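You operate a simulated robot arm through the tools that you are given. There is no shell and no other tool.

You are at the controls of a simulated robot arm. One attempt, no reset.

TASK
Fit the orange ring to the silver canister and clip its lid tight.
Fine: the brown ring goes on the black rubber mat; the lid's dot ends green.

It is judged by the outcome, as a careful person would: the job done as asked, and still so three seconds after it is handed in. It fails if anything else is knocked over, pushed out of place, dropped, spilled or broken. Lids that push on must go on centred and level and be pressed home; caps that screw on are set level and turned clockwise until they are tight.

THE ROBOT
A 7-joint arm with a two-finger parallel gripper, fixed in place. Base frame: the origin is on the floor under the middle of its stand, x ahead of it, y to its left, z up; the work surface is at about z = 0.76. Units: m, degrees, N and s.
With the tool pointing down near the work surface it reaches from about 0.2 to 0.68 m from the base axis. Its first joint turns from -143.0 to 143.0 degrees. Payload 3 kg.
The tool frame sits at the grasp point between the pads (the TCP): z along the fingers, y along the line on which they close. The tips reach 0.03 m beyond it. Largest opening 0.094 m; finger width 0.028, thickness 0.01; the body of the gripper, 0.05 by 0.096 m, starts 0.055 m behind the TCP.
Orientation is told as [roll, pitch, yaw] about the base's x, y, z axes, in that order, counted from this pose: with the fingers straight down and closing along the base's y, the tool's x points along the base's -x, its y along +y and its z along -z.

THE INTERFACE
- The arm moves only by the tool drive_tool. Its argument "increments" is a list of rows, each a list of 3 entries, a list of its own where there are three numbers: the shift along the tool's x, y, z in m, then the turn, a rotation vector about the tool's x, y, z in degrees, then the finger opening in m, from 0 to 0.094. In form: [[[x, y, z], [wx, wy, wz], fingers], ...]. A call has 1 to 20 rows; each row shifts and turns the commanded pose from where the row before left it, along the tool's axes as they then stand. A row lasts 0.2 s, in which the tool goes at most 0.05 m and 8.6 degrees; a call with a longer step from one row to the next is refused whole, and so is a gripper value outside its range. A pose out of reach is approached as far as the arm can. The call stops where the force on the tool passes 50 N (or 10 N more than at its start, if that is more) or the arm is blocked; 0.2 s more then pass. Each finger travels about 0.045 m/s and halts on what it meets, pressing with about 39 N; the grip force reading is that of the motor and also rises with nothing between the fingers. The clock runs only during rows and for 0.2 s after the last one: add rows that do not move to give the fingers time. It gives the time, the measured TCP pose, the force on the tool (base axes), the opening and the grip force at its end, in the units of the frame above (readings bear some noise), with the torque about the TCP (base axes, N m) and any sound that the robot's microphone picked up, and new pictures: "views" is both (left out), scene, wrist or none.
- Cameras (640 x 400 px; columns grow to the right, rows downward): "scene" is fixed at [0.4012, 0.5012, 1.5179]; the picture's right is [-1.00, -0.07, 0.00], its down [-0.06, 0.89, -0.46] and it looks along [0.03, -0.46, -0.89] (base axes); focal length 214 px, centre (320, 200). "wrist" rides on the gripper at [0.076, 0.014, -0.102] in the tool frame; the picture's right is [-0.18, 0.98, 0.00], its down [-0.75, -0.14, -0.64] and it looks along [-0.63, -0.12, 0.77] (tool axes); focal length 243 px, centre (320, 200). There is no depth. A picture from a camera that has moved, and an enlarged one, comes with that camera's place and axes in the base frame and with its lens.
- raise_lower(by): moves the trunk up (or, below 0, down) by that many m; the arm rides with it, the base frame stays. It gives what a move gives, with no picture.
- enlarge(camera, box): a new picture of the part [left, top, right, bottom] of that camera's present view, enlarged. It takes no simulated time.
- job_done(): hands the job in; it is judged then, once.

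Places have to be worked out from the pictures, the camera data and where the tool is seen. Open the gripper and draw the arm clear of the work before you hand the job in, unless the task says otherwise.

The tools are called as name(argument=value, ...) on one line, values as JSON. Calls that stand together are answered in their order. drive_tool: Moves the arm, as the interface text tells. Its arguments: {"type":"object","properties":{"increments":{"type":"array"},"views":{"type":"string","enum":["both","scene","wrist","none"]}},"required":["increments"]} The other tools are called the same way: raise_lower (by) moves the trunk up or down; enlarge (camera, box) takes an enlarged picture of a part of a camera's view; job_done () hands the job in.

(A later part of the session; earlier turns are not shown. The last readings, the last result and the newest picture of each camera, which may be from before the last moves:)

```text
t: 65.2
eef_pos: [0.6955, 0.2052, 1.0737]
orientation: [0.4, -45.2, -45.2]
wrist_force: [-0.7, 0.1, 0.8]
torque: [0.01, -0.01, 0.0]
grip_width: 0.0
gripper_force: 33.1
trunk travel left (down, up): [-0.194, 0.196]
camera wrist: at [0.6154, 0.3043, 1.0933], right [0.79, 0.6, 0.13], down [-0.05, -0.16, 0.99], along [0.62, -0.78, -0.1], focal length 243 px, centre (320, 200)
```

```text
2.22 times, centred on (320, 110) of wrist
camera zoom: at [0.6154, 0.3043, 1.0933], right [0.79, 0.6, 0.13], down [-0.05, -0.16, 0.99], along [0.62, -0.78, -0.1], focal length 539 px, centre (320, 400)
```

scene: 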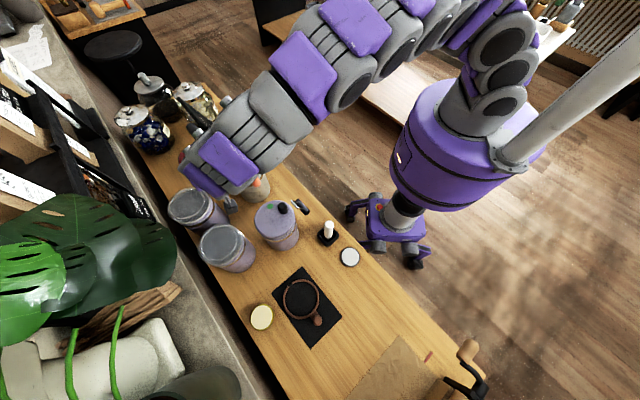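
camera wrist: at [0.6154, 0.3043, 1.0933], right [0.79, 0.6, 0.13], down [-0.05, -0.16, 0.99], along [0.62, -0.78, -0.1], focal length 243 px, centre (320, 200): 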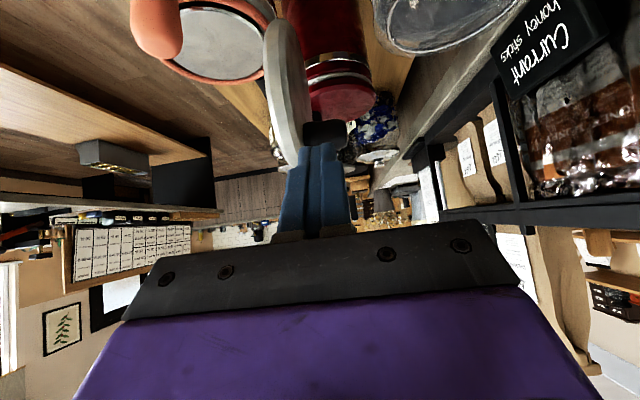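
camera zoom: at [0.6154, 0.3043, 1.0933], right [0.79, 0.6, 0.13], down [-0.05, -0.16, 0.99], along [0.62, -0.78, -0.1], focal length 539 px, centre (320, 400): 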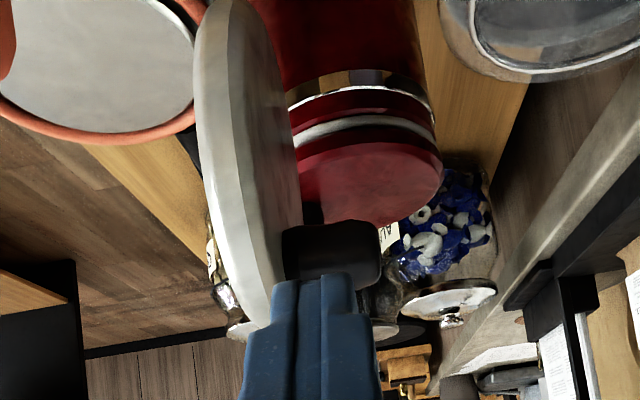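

The stick is just behind the lid, level with its upper side edge. I advance 3 cm more, then push gently towards the robot.

drive_tool(increments=[[[0, 0, 0.015], [0, 0, 0], 0.0], [[0, 0, 0.015], [0, 0, 0], 0.0], [[0, -0.01, 0], [0, 0, 0], 0.0], [[0, -0.01, 0], [0, 0, 0], 0.0], [[0, 0, 0], [0, 0, 0], 0.0]], views="both")

enlarge(camera="wrist", box=[200, 20, 440, 200])

```text
t: 66.4
eef_pos: [0.6959, 0.1794, 1.0541]
orientation: [0.4, -45.0, -45.2]
wrist_force: [0.2, -0.8, 0.2]
torque: [0.02, 0.0, 0.01]
grip_width: 0.0001
gripper_force: 33.3
trunk travel left (down, up): [-0.194, 0.196]
camera wrist: at [0.6152, 0.2786, 1.0726], right [0.79, 0.6, 0.13], down [-0.05, -0.16, 0.99], along [0.62, -0.78, -0.1], focal length 243 px, centre (320, 200)
```

scene: 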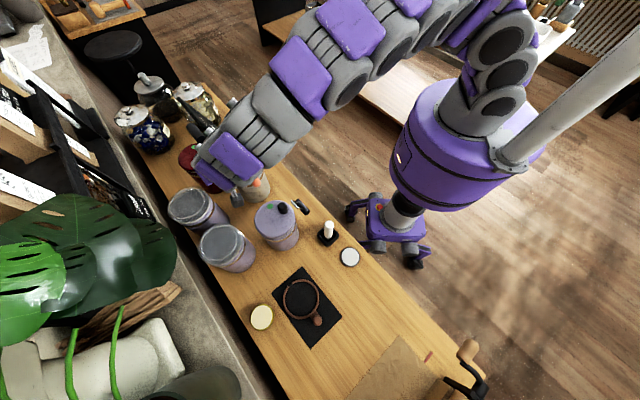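
wrist: 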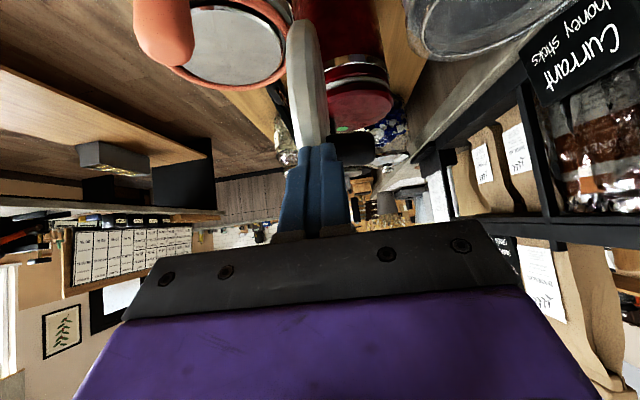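

```text
2.22 times, centred on (320, 110) of wrist
camera zoom: at [0.6152, 0.2786, 1.0726], right [0.79, 0.6, 0.13], down [-0.05, -0.16, 0.99], along [0.62, -0.78, -0.1], focal length 539 px, centre (320, 400)
```

zoom: 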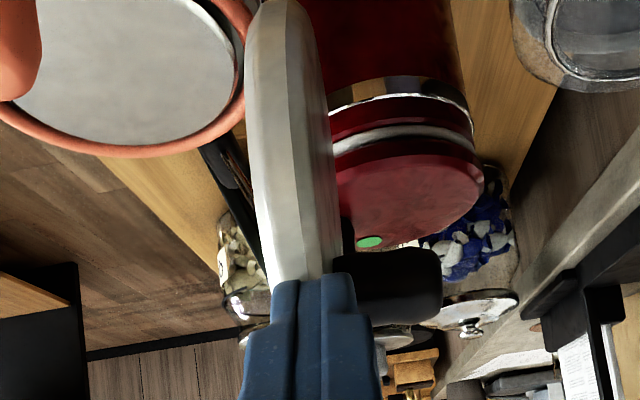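

There's no contact: the tip has slipped past just outside the rim. I step back 22 mm, advance 14 mm further in, and push again.

drive_tool(increments=[[[0, 0.012, 0], [0, 0, 0], 0.0], [[0, 0.01, 0], [0, 0, 0], 0.0], [[0, 0, 0.007], [0, 0, 0], 0.0], [[0, 0, 0.007], [0, 0, 0], 0.0], [[0, 0, 0], [0, 0, 0], 0.0]], views="wrist")

enlarge(camera="wrist", box=[200, 20, 440, 200])

```text
t: 67.6
eef_pos: [0.7199, 0.1876, 1.0451]
orientation: [0.5, -45.0, -45.3]
wrist_force: [-0.5, -0.8, -0.1]
torque: [-0.01, 0.0, 0.02]
grip_width: 0.0002
gripper_force: 33.3
trunk travel left (down, up): [-0.194, 0.196]
camera wrist: at [0.6394, 0.2878, 1.0642], right [0.79, 0.6, 0.14], down [-0.05, -0.16, 0.99], along [0.62, -0.78, -0.1], focal length 243 px, centre (320, 200)
```

wrist: 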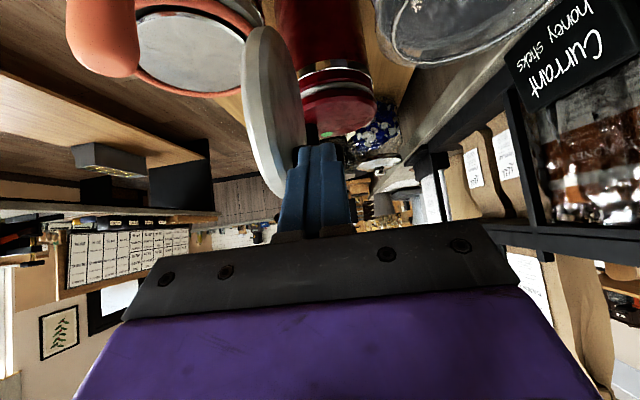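

```text
2.22 times, centred on (320, 110) of wrist
camera zoom: at [0.6394, 0.2878, 1.0642], right [0.79, 0.6, 0.14], down [-0.05, -0.16, 0.99], along [0.62, -0.78, -0.1], focal length 539 px, centre (320, 400)
```

zoom: 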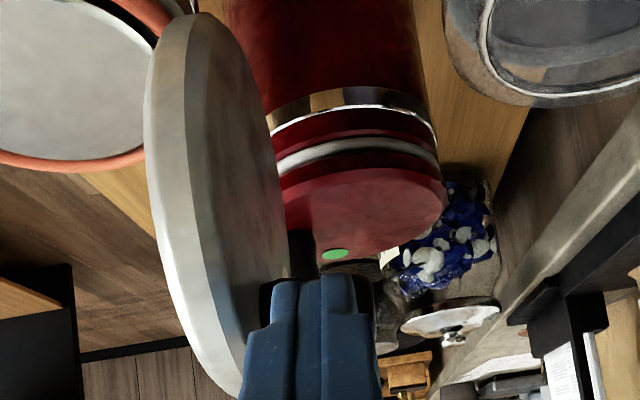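

Now the stick is behind the outer face with good overlap, beside the knob. I push towards the robot in small steps.

drive_tool(increments=[[[0, -0.01, 0], [0, 0, 0], 0.0], [[0, -0.01, 0], [0, 0, 0], 0.0], [[0, -0.008, 0], [0, 0, 0], 0.0], [[0, -0.007, 0], [0, 0, 0], 0.0], [[0, 0, 0], [0, 0, 0], 0.0]], views="both")

enlarge(camera="wrist", box=[200, 20, 440, 200])

```text
t: 68.8
eef_pos: [0.6949, 0.1657, 1.0442]
orientation: [0.4, -45.0, -45.2]
wrist_force: [0.5, 0.9, 1.0]
torque: [-0.01, -0.02, 0.03]
grip_width: 0.0001
gripper_force: 32.9
trunk travel left (down, up): [-0.194, 0.196]
camera wrist: at [0.6137, 0.2645, 1.0639], right [0.79, 0.6, 0.14], down [-0.05, -0.16, 0.99], along [0.62, -0.78, -0.1], focal length 243 px, centre (320, 200)
```

scene: 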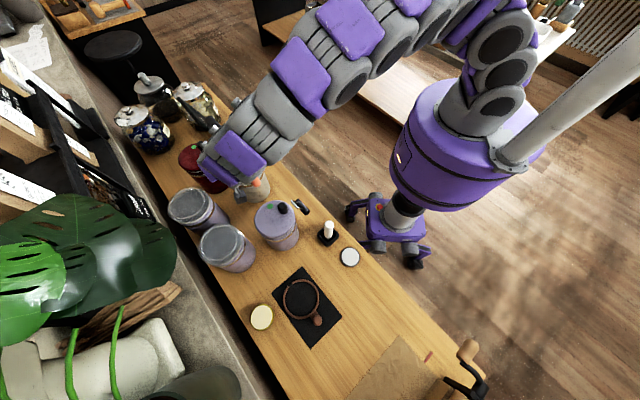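
wrist: 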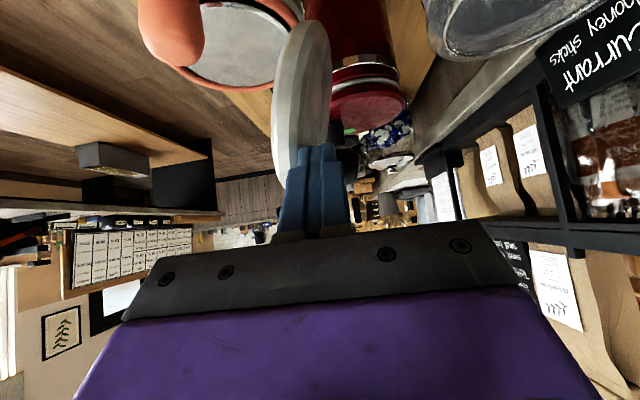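

```text
2.22 times, centred on (320, 110) of wrist
camera zoom: at [0.6137, 0.2645, 1.0639], right [0.79, 0.6, 0.14], down [-0.05, -0.16, 0.99], along [0.62, -0.78, -0.1], focal length 539 px, centre (320, 400)
```

zoom: 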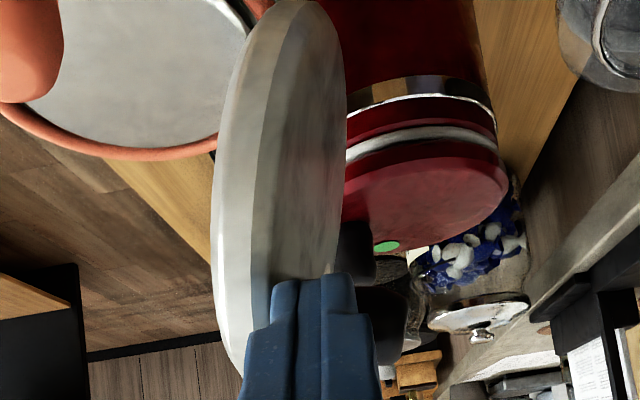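

The lid follows with barely 1 N, now at about 74°. I continue pushing it over and down along the arc towards 45°.

drive_tool(increments=[[[0.0029, -0.0095, 0.0001], [0, 0, 0], 0.0], [[0.0029, -0.0095, 0.0001], [0, 0, 0], 0.0], [[0.0045, -0.0099, 0.0045], [0, 0, 0], 0.0], [[0.0045, -0.0099, 0.0045], [0, 0, 0], 0.0], [[0, 0, 0], [0, 0, 0], 0.0]], views="both")

enlarge(camera="wrist", box=[160, 0, 440, 200])

enlarge(camera="scene", box=[180, 120, 292, 200])

```text
t: 70.0
eef_pos: [0.6646, 0.1398, 1.0284]
orientation: [0.5, -44.9, -45.3]
wrist_force: [-0.2, 0.0, -0.9]
torque: [0.0, -0.04, -0.01]
grip_width: 0.0
gripper_force: 33.4
trunk travel left (down, up): [-0.194, 0.196]
camera wrist: at [0.584, 0.2387, 1.0468], right [0.79, 0.6, 0.14], down [-0.05, -0.16, 0.99], along [0.62, -0.78, -0.1], focal length 243 px, centre (320, 200)
```

scene: 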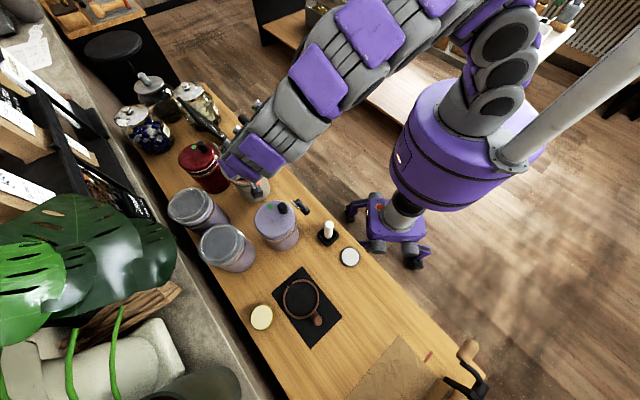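
wrist: 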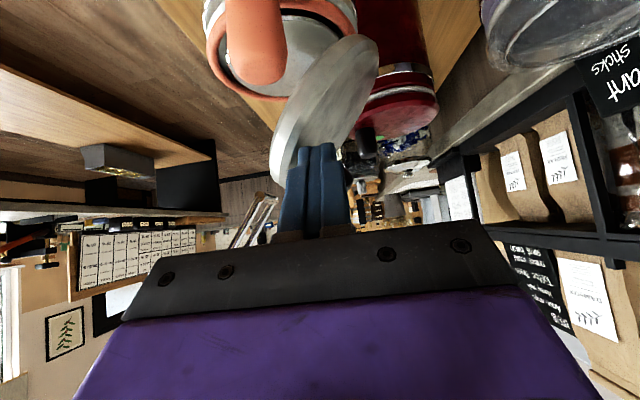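

```text
2.00 times, centred on (300, 100) of wrist
camera zoom: at [0.584, 0.2387, 1.0468], right [0.79, 0.6, 0.14], down [-0.05, -0.16, 0.99], along [0.62, -0.78, -0.1], focal length 485 px, centre (360, 400)
```

zoom: 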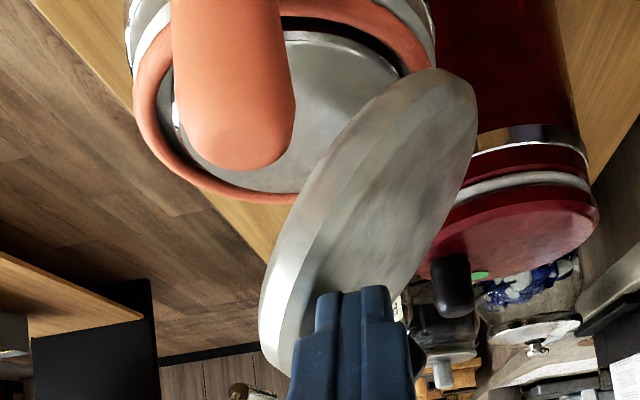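

```text
5.00 times, centred on (236, 160) of scene
camera zoom: at [0.4012, 0.5012, 1.5179], right [-1.0, -0.07, 0.0], down [-0.06, 0.89, -0.46], along [0.03, -0.46, -0.89], focal length 1072 px, centre (740, 400)
```

zoom: 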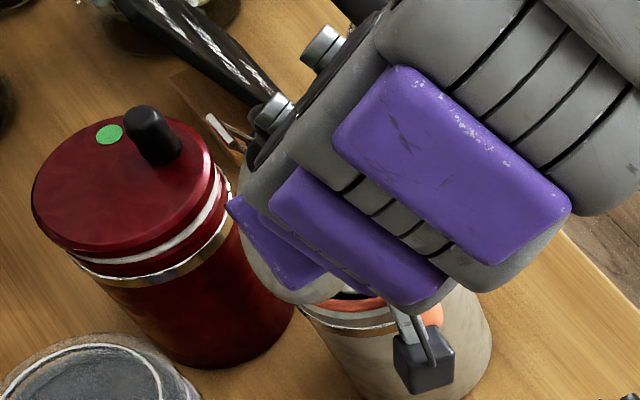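

The lid is at about 48° and follows with no force. I continue down towards 20°.

drive_tool(increments=[[[0.0053, -0.0101, 0.0053], [0, 0, 0], 0.0], [[0.0053, -0.0101, 0.0053], [0, 0, 0], 0.0], [[0.0046, -0.0065, 0.0046], [0, 0, 0], 0.0], [[0.0046, -0.0065, 0.0046], [0, 0, 0], 0.0], [[0, 0, 0], [0, 0, 0], 0.0]], views="both")

enlarge(camera="wrist", box=[160, 0, 440, 200])

enlarge(camera="scene", box=[180, 130, 292, 210])

```text
t: 71.2
eef_pos: [0.6409, 0.1166, 1.0001]
orientation: [0.4, -45.0, -45.2]
wrist_force: [0.6, 0.0, 0.0]
torque: [-0.01, 0.04, 0.0]
grip_width: 0.0001
gripper_force: 33.0
trunk travel left (down, up): [-0.194, 0.196]
camera wrist: at [0.5605, 0.2151, 1.0188], right [0.79, 0.6, 0.14], down [-0.05, -0.16, 0.99], along [0.62, -0.78, -0.1], focal length 243 px, centre (320, 200)
```

scene: 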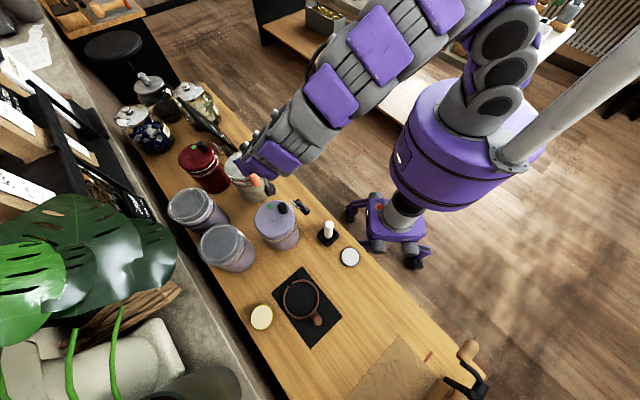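
wrist: 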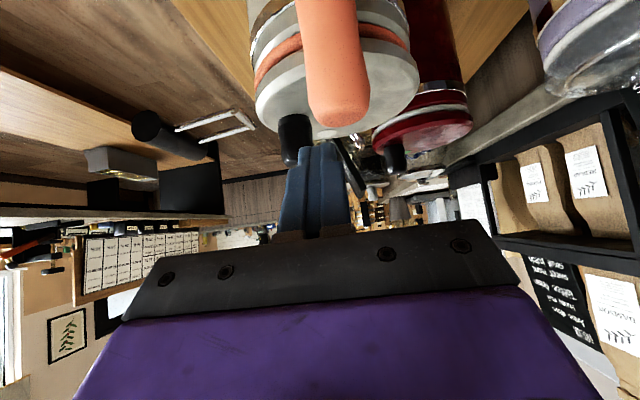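

```text
2.00 times, centred on (300, 100) of wrist
camera zoom: at [0.5605, 0.2151, 1.0188], right [0.79, 0.6, 0.14], down [-0.05, -0.16, 0.99], along [0.62, -0.78, -0.1], focal length 485 px, centre (360, 400)
```

zoom: 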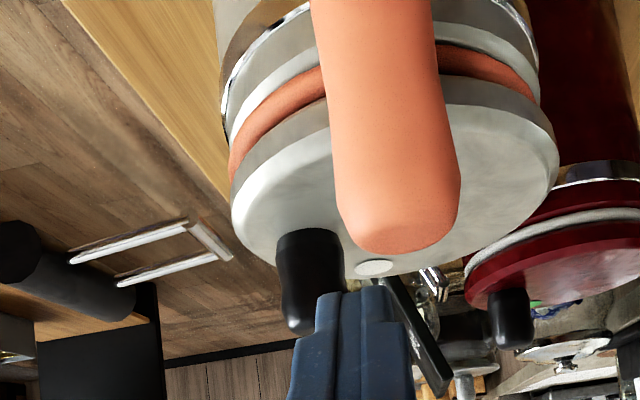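

```text
5.00 times, centred on (236, 170) of scene
camera zoom: at [0.4012, 0.5012, 1.5179], right [-1.0, -0.07, 0.0], down [-0.06, 0.89, -0.46], along [0.03, -0.46, -0.89], focal length 1072 px, centre (740, 350)
```

zoom: 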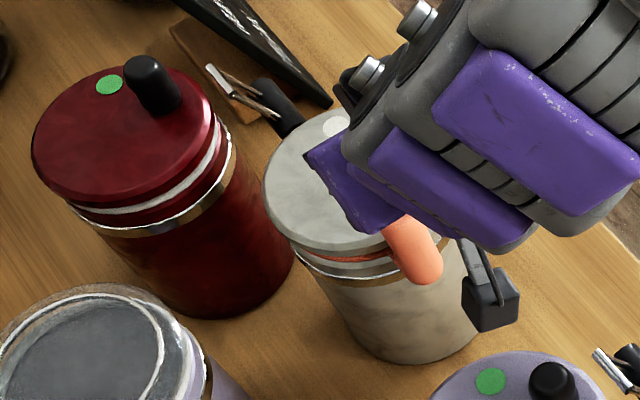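

The lid has come down onto the ring by itself for the last part. Its dot shows grey-white so far, and the clip sticks out towards the robot. I withdraw upwards and then look at the lid and clip more closely.

drive_tool(increments=[[[-0.025, 0, -0.025], [0, 0, 0], 0.0], [[-0.03, 0, -0.03], [0, 0, 0], 0.0], [[-0.03, 0, -0.03], [0, 0, 0], 0.0], [[0, 0, 0], [0, 7.5, 0], 0.0], [[0, 0, 0], [0, 7.5, 0], 0.0], [[0, 0, 0], [0, 7.5, 0], 0.0], [[0, 0, 0], [0, 7.5, 0], 0.0], [[0, 0, 0], [0, 7.5, 0], 0.0], [[0, 0, 0], [0, 7.5, 0], 0.0], [[0, 0, 0], [0, 0, 0], 0.0]], views="both")

enlarge(camera="wrist", box=[220, 60, 440, 220])

enlarge(camera="scene", box=[180, 130, 292, 210])

```text
t: 73.4
eef_pos: [0.64, 0.1154, 1.1195]
orientation: [0.3, 0.0, -44.9]
wrist_force: [0.8, 0.1, 0.5]
torque: [0.0, -0.02, -0.01]
grip_width: 0.0001
gripper_force: 33.1
trunk travel left (down, up): [-0.194, 0.196]
camera wrist: at [0.5941, 0.1792, 1.2235], right [0.82, 0.57, 0.0], down [0.43, -0.63, 0.64], along [0.37, -0.53, -0.77], focal length 243 px, centre (320, 200)
```

scene: 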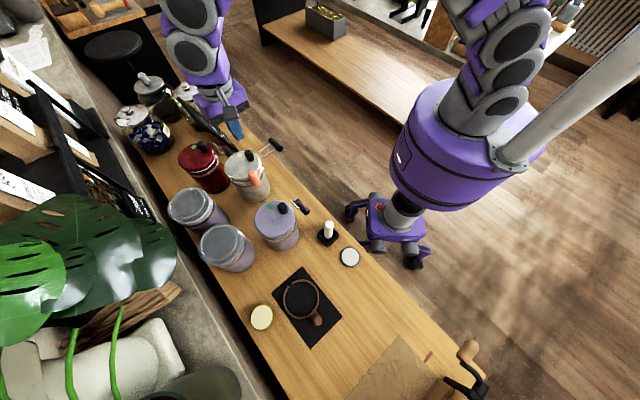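
wrist: 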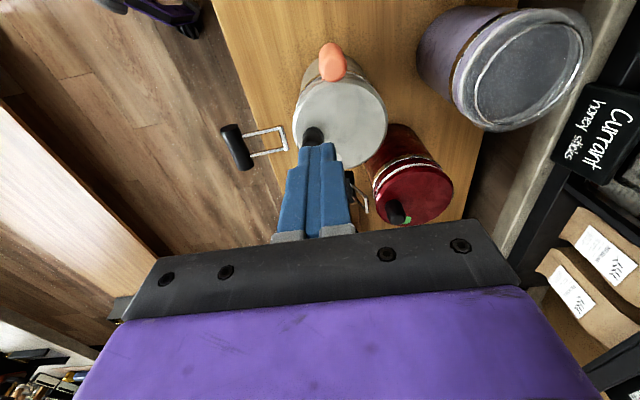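

```text
2.50 times, centred on (330, 140) of wrist
camera zoom: at [0.5941, 0.1792, 1.2235], right [0.82, 0.57, 0.0], down [0.43, -0.63, 0.64], along [0.37, -0.53, -0.77], focal length 606 px, centre (295, 350)
```

zoom: 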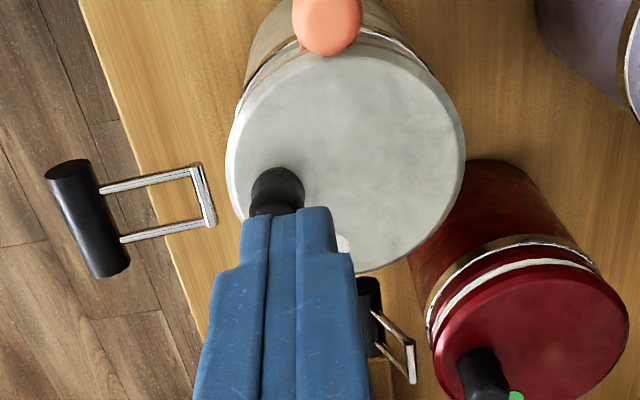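

```text
5.00 times, centred on (236, 170) of scene
camera zoom: at [0.4012, 0.5012, 1.5179], right [-1.0, -0.07, 0.0], down [-0.06, 0.89, -0.46], along [0.03, -0.46, -0.89], focal length 1072 px, centre (740, 350)
```

zoom: 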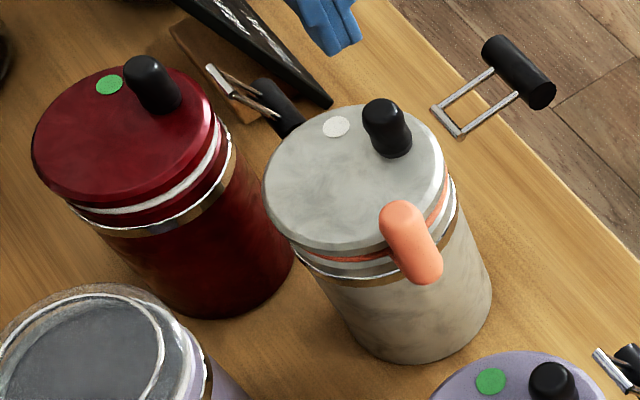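

The lid lies on the ring with its dot still white. Its clip frame points out towards the robot, bar at about (0.590, −0.012, 0.93). I'll first press the lid home on its knob, near (0.664, 0.052), so I move over it.

drive_tool(increments=[[[-0.031, -0.014, 0], [0, 0, 0], 0.0], [[-0.031, -0.014, 0], [0, 0, 0], 0.0], [[0, 0, 0.035], [0, 0, 0], 0.0], [[0, 0, 0.035], [0, 0, 0], 0.0], [[0, 0, 0], [0, 0, 0], 0.0]], views="both")

enlarge(camera="wrist", box=[220, 60, 440, 220])

enlarge(camera="scene", box=[190, 130, 302, 210])

```text
t: 74.6
eef_pos: [0.6651, 0.0508, 1.0515]
orientation: [0.3, 0.1, -44.9]
wrist_force: [0.3, -0.4, -0.2]
torque: [-0.01, 0.02, 0.04]
grip_width: 0.0001
gripper_force: 33.8
trunk travel left (down, up): [-0.194, 0.196]
camera wrist: at [0.6197, 0.1143, 1.1541], right [0.82, 0.57, 0.0], down [0.43, -0.63, 0.64], along [0.37, -0.53, -0.77], focal length 243 px, centre (320, 200)
```

scene: 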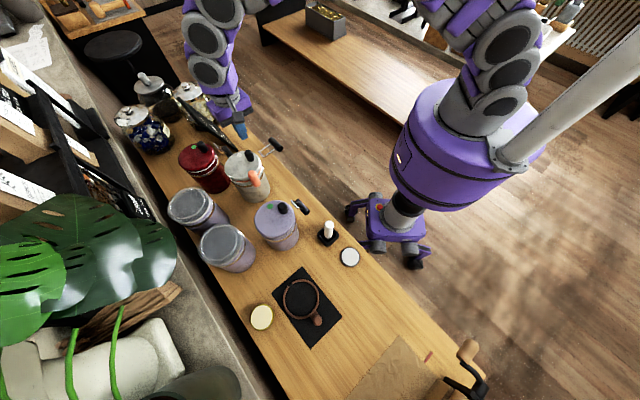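
wrist: 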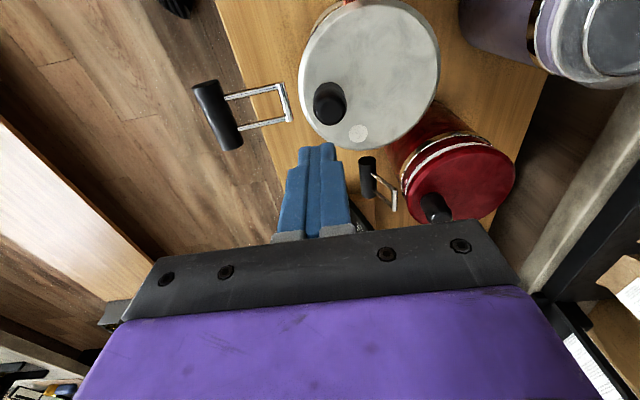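

```text
2.50 times, centred on (330, 140) of wrist
camera zoom: at [0.6197, 0.1143, 1.1541], right [0.82, 0.57, 0.0], down [0.43, -0.63, 0.64], along [0.37, -0.53, -0.77], focal length 606 px, centre (295, 350)
```

zoom: 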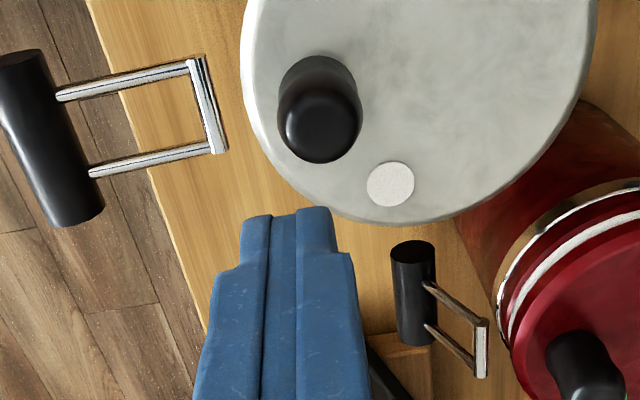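

```text
5.00 times, centred on (246, 170) of scene
camera zoom: at [0.4012, 0.5012, 1.5179], right [-1.0, -0.07, 0.0], down [-0.06, 0.89, -0.46], along [0.03, -0.46, -0.89], focal length 1072 px, centre (690, 350)
```

zoom: 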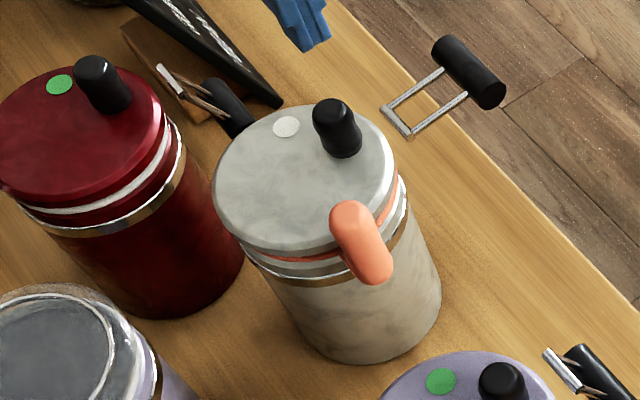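

The knob top is about 12 mm further along tool x and 7 mm along y, at about (0.661, 0.063). I correct for that and come down close over it.

drive_tool(increments=[[[0.0115, 0.0068, 0], [0, 0, 0], 0.0], [[0, 0, 0.02], [0, 0, 0], 0.0], [[0, 0, 0.016], [0, 0, 0], 0.0], [[0, 0, 0], [0, 0, 0], 0.0]], views="both")

enlarge(camera="wrist", box=[240, 80, 400, 200])

enlarge(camera="scene", box=[206, 130, 290, 190])

```text
t: 75.6
eef_pos: [0.6643, 0.0666, 1.0124]
orientation: [0.3, 0.1, -44.9]
wrist_force: [0.6, -0.1, -0.3]
torque: [0.0, 0.0, -0.02]
grip_width: 0.0
gripper_force: 33.5
trunk travel left (down, up): [-0.194, 0.196]
camera wrist: at [0.6178, 0.1304, 1.1155], right [0.82, 0.57, 0.0], down [0.43, -0.63, 0.64], along [0.37, -0.53, -0.77], focal length 243 px, centre (320, 200)
```

scene: 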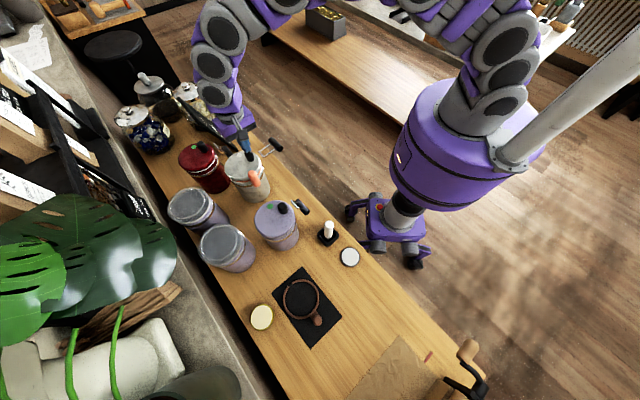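
wrist: 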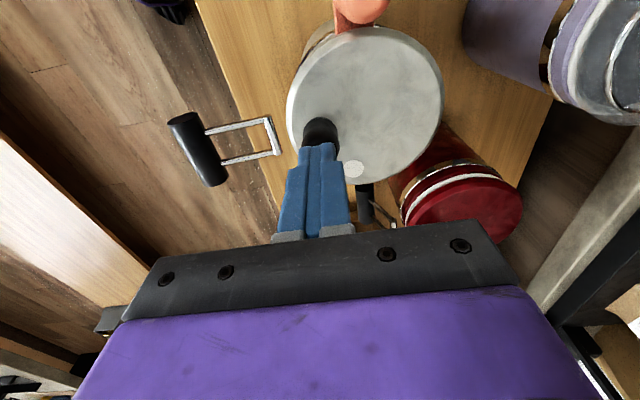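

```text
3.33 times, centred on (320, 140) of wrist
camera zoom: at [0.6178, 0.1304, 1.1155], right [0.82, 0.57, 0.0], down [0.43, -0.63, 0.64], along [0.37, -0.53, -0.77], focal length 809 px, centre (320, 400)
```

zoom: 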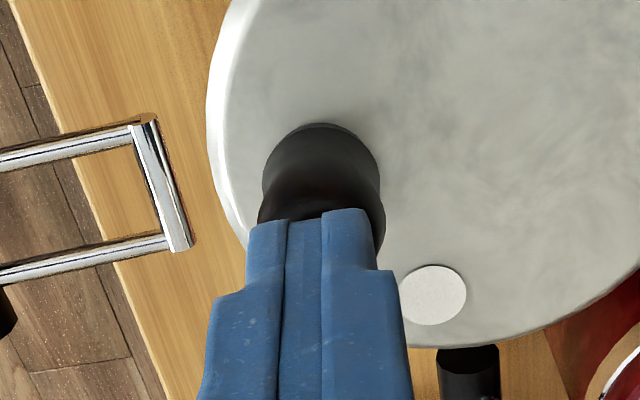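

```text
6.67 times, centred on (248, 160) of scene
camera zoom: at [0.4012, 0.5012, 1.5179], right [-1.0, -0.07, 0.0], down [-0.06, 0.89, -0.46], along [0.03, -0.46, -0.89], focal length 1430 px, centre (800, 467)
```

zoom: 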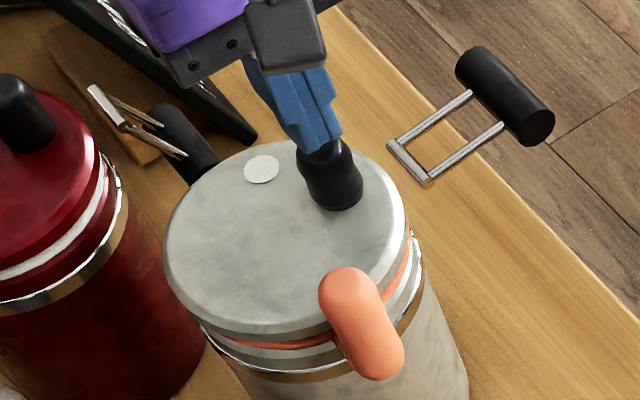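

The fingertips are over the knob. I press down in small steps and watch the force.

drive_tool(increments=[[[0.003, 0, 0.004], [0, 0, 0], 0.0], [[0, 0, 0.003], [0, 0, 0], 0.0], [[0, 0, 0.002], [0, 0, 0], 0.0], [[0, 0, 0], [0, 0, 0], 0.0]], views="none")

drive_tool(increments=[[[0, 0, 0.002], [0, 0, 0], 0.0], [[0, 0, 0.002], [0, 0, 0], 0.0], [[0, 0, 0], [0, 0, 0], 0.0]], views="none")

```text
t: 76.6
eef_pos: [0.66, 0.068, 1.0043]
orientation: [0.2, 0.0, -45.0]
wrist_force: [0.8, 0.0, -0.3]
torque: [0.0, 0.02, 0.01]
grip_width: 0.0
gripper_force: 32.9
trunk travel left (down, up): [-0.194, 0.196]
```

```text
t: 77.4
eef_pos: [0.6591, 0.0673, 1.0024]
orientation: [0.5, -0.2, -45.0]
wrist_force: [4.3, 2.2, 27.8]
torque: [0.16, 0.05, -0.13]
grip_width: 0.0001
gripper_force: 33.6
trunk travel left (down, up): [-0.194, 0.196]
```

Contact with 28 N at tip height 0.972. I look at how the lid sits under this pressure.

drive_tool(increments=[[[0, 0, 0.001], [0, 0, 0], 0.0], [[0, 0, 0], [0, 0, 0], 0.0]], views="both")

enlarge(camera="scene", box=[212, 145, 282, 195])

```text
t: 78.0
eef_pos: [0.6589, 0.0667, 1.0019]
orientation: [0.6, -0.2, -44.9]
wrist_force: [13.3, 2.8, 48.3]
torque: [0.35, -0.2, -0.16]
grip_width: 0.0
gripper_force: 32.9
trunk travel left (down, up): [-0.194, 0.196]
camera wrist: at [0.6131, 0.1304, 1.1045], right [0.82, 0.57, 0.01], down [0.43, -0.63, 0.64], along [0.37, -0.53, -0.76], focal length 243 px, centre (320, 200)
```

scene: 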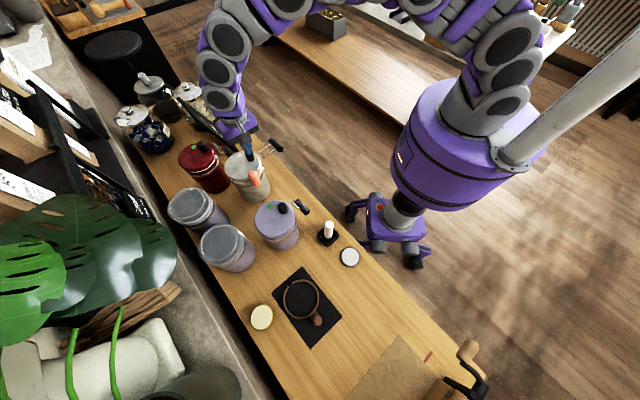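
wrist: 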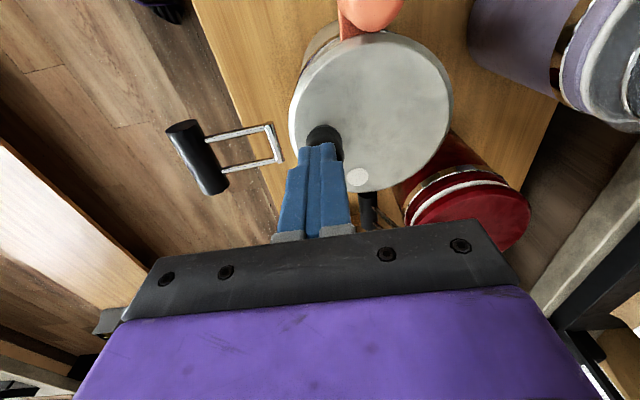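

```text
8.00 times, centred on (247, 170) of scene
camera zoom: at [0.4012, 0.5012, 1.5179], right [-1.0, -0.07, 0.0], down [-0.06, 0.89, -0.46], along [0.03, -0.46, -0.89], focal length 1716 px, centre (904, 440)
```

zoom: 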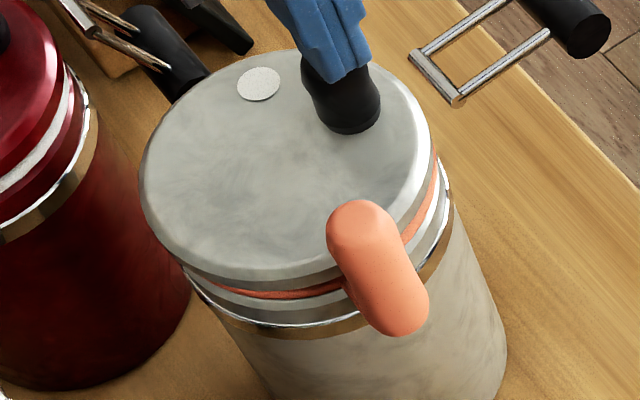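

The lid is pressed firmly home (48 N, no movement), resting evenly on the orange ring. I release, rise, and move over the clip's bar.

drive_tool(increments=[[[0, 0, -0.004], [0, 0, 0], 0.0], [[0, 0, -0.025], [0, 0, 0], 0.0], [[0, 0, -0.025], [0, 0, 0], 0.0], [[-0.002, -0.035, 0], [0, 0, 0], 0.0], [[-0.002, -0.035, 0], [0, 0, 0], 0.0], [[-0.0027, -0.0343, 0], [0, 0, 0], 0.0], [[0, 0, 0.03], [0, 0, 0], 0.0], [[0, 0, 0], [0, 0, 0], 0.0]], views="both")

enlarge(camera="wrist", box=[220, 60, 440, 220])

enlarge(camera="scene", box=[212, 125, 296, 185])

```text
t: 79.8
eef_pos: [0.5901, -0.0112, 1.0226]
orientation: [0.4, 0.1, -44.8]
wrist_force: [-0.3, -0.3, -0.8]
torque: [-0.01, 0.0, -0.02]
grip_width: 0.0
gripper_force: 33.4
trunk travel left (down, up): [-0.194, 0.196]
camera wrist: at [0.5447, 0.053, 1.125], right [0.82, 0.57, 0.0], down [0.43, -0.63, 0.64], along [0.37, -0.53, -0.77], focal length 243 px, centre (320, 200)
```

scene: 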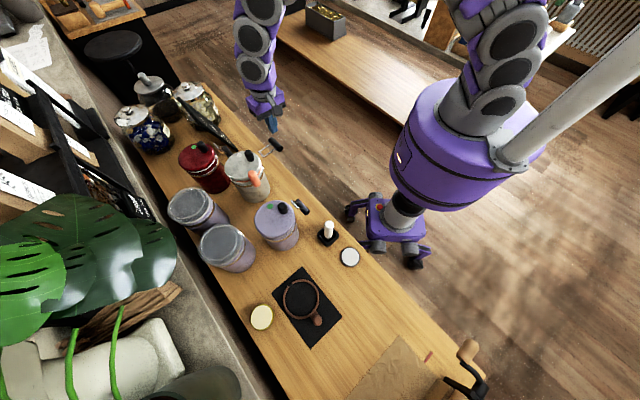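
wrist: 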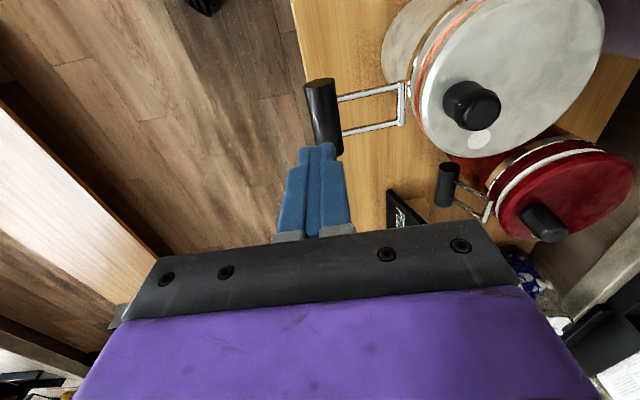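

```text
2.50 times, centred on (330, 140) of wrist
camera zoom: at [0.5447, 0.053, 1.125], right [0.82, 0.57, 0.0], down [0.43, -0.63, 0.64], along [0.37, -0.53, -0.77], focal length 606 px, centre (295, 350)
```

zoom: 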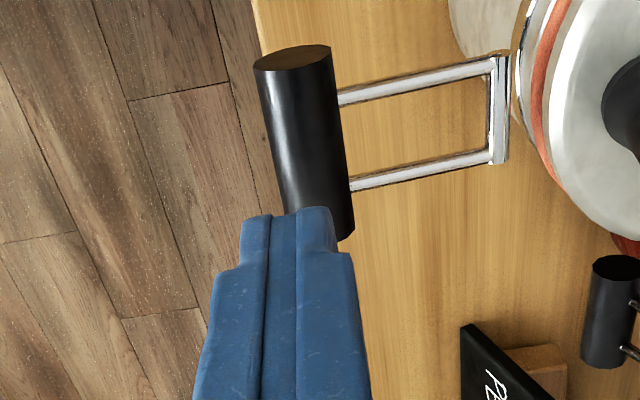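

```text
6.67 times, centred on (254, 155) of scene
camera zoom: at [0.4012, 0.5012, 1.5179], right [-1.0, -0.07, 0.0], down [-0.06, 0.89, -0.46], along [0.03, -0.46, -0.89], focal length 1430 px, centre (760, 500)
```

zoom: 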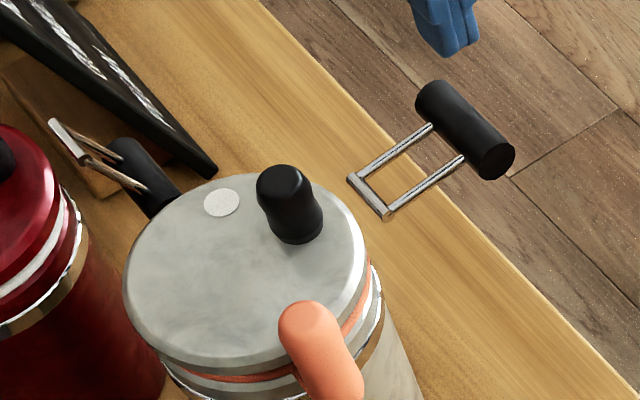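

The clip hinges at its inner crossbar: on the purple canister the latched bar hangs at about 65° below horizontal. So I press the bar down and then inward around that pivot. First I centre over the bar and lower to just above it.

drive_tool(increments=[[[0.006, 0.0017, 0.02], [0, 0, 0], 0.0], [[0, 0, 0.02], [0, 0, 0], 0.0], [[0, 0, 0], [0, 0, 0], 0.0]], views="both")

enlarge(camera="wrist", box=[220, 60, 440, 220])

enlarge(camera="scene", box=[212, 125, 296, 185])

```text
t: 80.6
eef_pos: [0.5865, -0.0048, 0.9821]
orientation: [0.3, -0.1, -45.0]
wrist_force: [-0.1, -0.2, 0.5]
torque: [0.02, 0.01, 0.0]
grip_width: 0.0002
gripper_force: 33.2
trunk travel left (down, up): [-0.194, 0.196]
camera wrist: at [0.5422, 0.0591, 1.0855], right [0.82, 0.57, 0.0], down [0.43, -0.63, 0.64], along [0.37, -0.53, -0.77], focal length 243 px, centre (320, 200)
```

scene: 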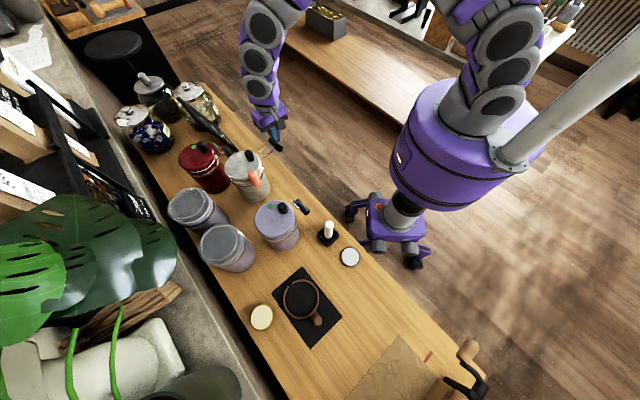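
wrist: 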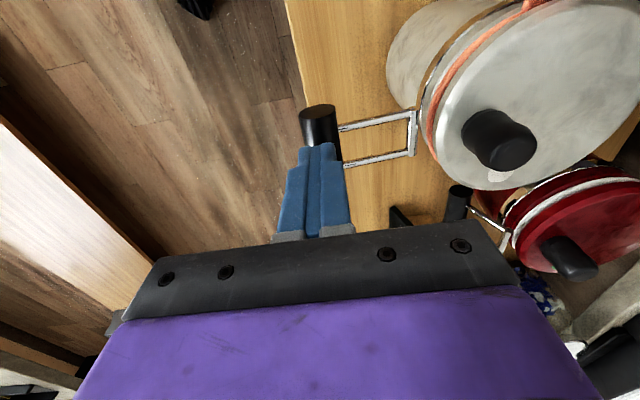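

```text
2.50 times, centred on (330, 140) of wrist
camera zoom: at [0.5422, 0.0591, 1.0855], right [0.82, 0.57, 0.0], down [0.43, -0.63, 0.64], along [0.37, -0.53, -0.77], focal length 606 px, centre (295, 350)
```

zoom: 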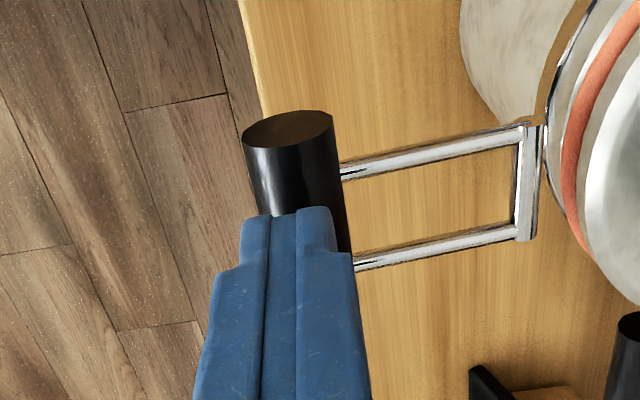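

```text
6.67 times, centred on (254, 155) of scene
camera zoom: at [0.4012, 0.5012, 1.5179], right [-1.0, -0.07, 0.0], down [-0.06, 0.89, -0.46], along [0.03, -0.46, -0.89], focal length 1430 px, centre (760, 500)
```

zoom: 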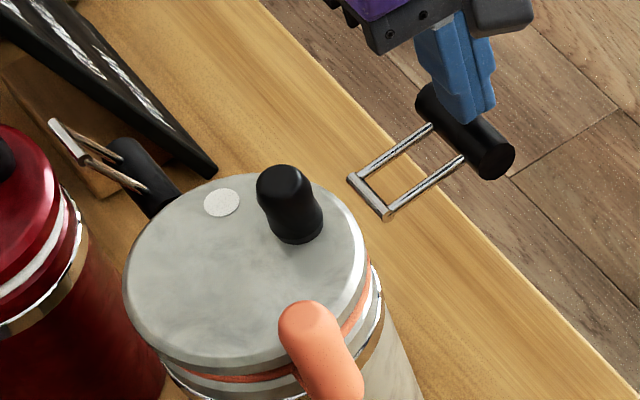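

The fingertips are right over the middle of the bar. I press down in small steps.

drive_tool(increments=[[[0, -0.0005, 0.006], [0, 0, 0], 0.0], [[0, -0.0005, 0.006], [0, 0, 0], 0.0], [[0, -0.0005, 0.005], [0, 0, 0], 0.0], [[0, 0, 0], [0, 0, 0], 0.0]], views="both")

enlarge(camera="scene", box=[212, 125, 296, 185])

```text
t: 81.6
eef_pos: [0.5868, -0.006, 0.9676]
orientation: [0.3, 0.0, -45.0]
wrist_force: [0.5, 0.0, 0.7]
torque: [0.0, 0.0, -0.02]
grip_width: 0.0001
gripper_force: 33.3
trunk travel left (down, up): [-0.194, 0.196]
camera wrist: at [0.5418, 0.0573, 1.0694], right [0.82, 0.57, 0.01], down [0.43, -0.63, 0.64], along [0.37, -0.53, -0.77], focal length 243 px, centre (320, 200)
```

scene: 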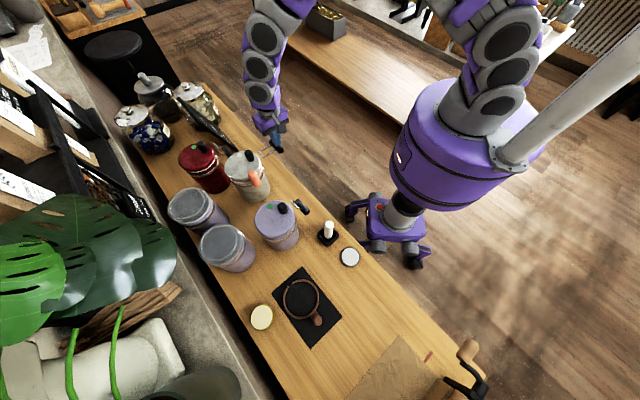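
wrist: 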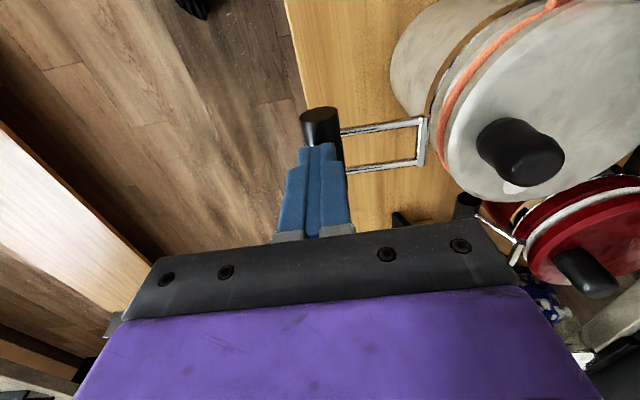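

```text
6.67 times, centred on (254, 155) of scene
camera zoom: at [0.4012, 0.5012, 1.5179], right [-1.0, -0.07, 0.0], down [-0.06, 0.89, -0.46], along [0.03, -0.46, -0.89], focal length 1430 px, centre (760, 500)
```

zoom: 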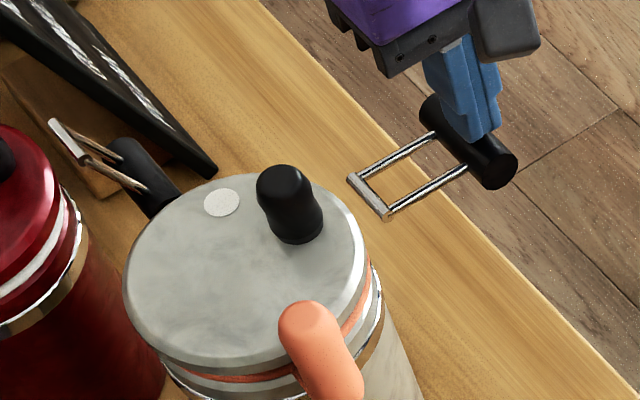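

The bar turns down easily. I continue along its arc to about 45°.

drive_tool(increments=[[[0, 0, 0.008], [0, 0, 0], 0.0], [[0, 0, 0.008], [0, 0, 0], 0.0], [[0, 0, 0.008], [0, 0, 0], 0.0], [[0, 0.001, 0.008], [0, 0, 0], 0.0], [[0, 0.001, 0.007], [0, 0, 0], 0.0], [[0, 0, 0], [0, 0, 0], 0.0]], views="both")

enlarge(camera="scene", box=[212, 125, 296, 185])

enlarge(camera="wrist", box=[220, 60, 440, 220])

```text
t: 83.0
eef_pos: [0.5886, -0.0066, 0.9266]
orientation: [0.3, -0.1, -44.9]
wrist_force: [0.6, 0.7, 0.3]
torque: [0.0, 0.0, -0.02]
grip_width: 0.0
gripper_force: 33.2
trunk travel left (down, up): [-0.194, 0.196]
camera wrist: at [0.5431, 0.0577, 1.0297], right [0.82, 0.57, 0.0], down [0.43, -0.63, 0.64], along [0.37, -0.53, -0.77], focal length 243 px, centre (320, 200)
```

scene: 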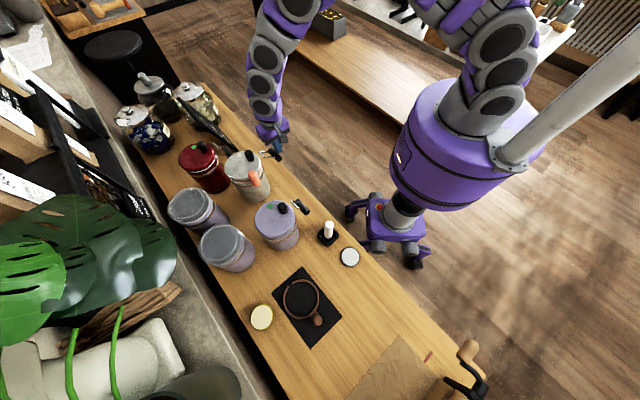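
wrist: 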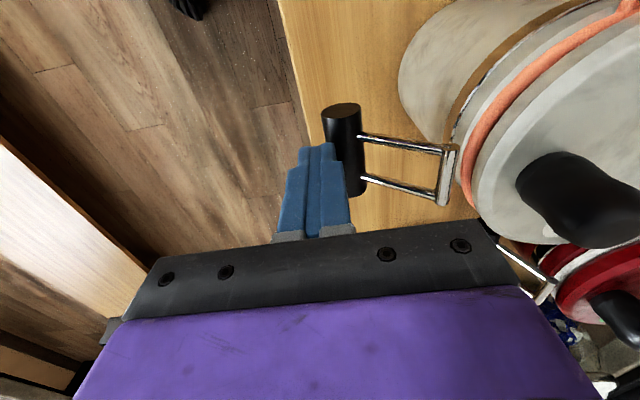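

```text
6.67 times, centred on (254, 155) of scene
camera zoom: at [0.4012, 0.5012, 1.5179], right [-1.0, -0.07, 0.0], down [-0.06, 0.89, -0.46], along [0.03, -0.46, -0.89], focal length 1430 px, centre (760, 500)
```

zoom: 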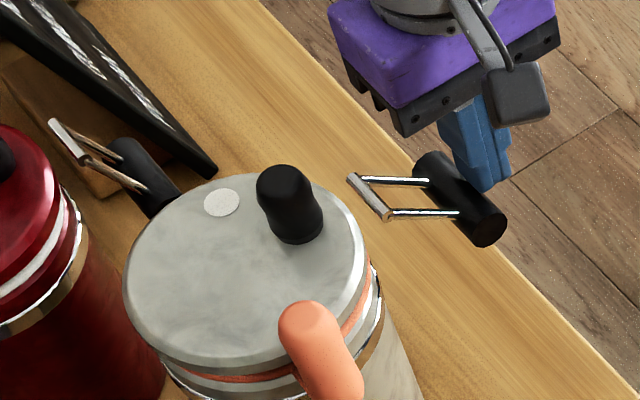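

```text
2.50 times, centred on (330, 140) of wrist
camera zoom: at [0.5431, 0.0577, 1.0297], right [0.82, 0.57, 0.0], down [0.43, -0.63, 0.64], along [0.37, -0.53, -0.77], focal length 606 px, centre (295, 350)
```

zoom: 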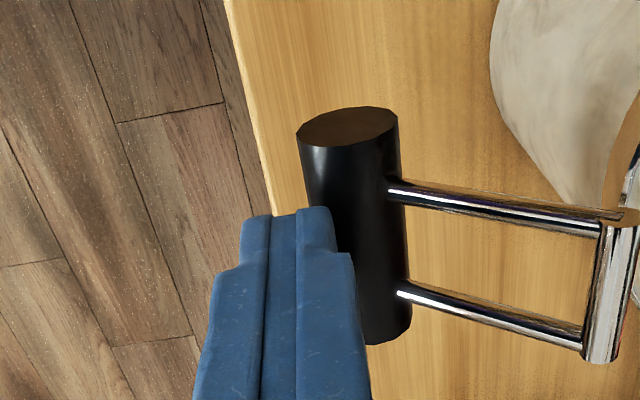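

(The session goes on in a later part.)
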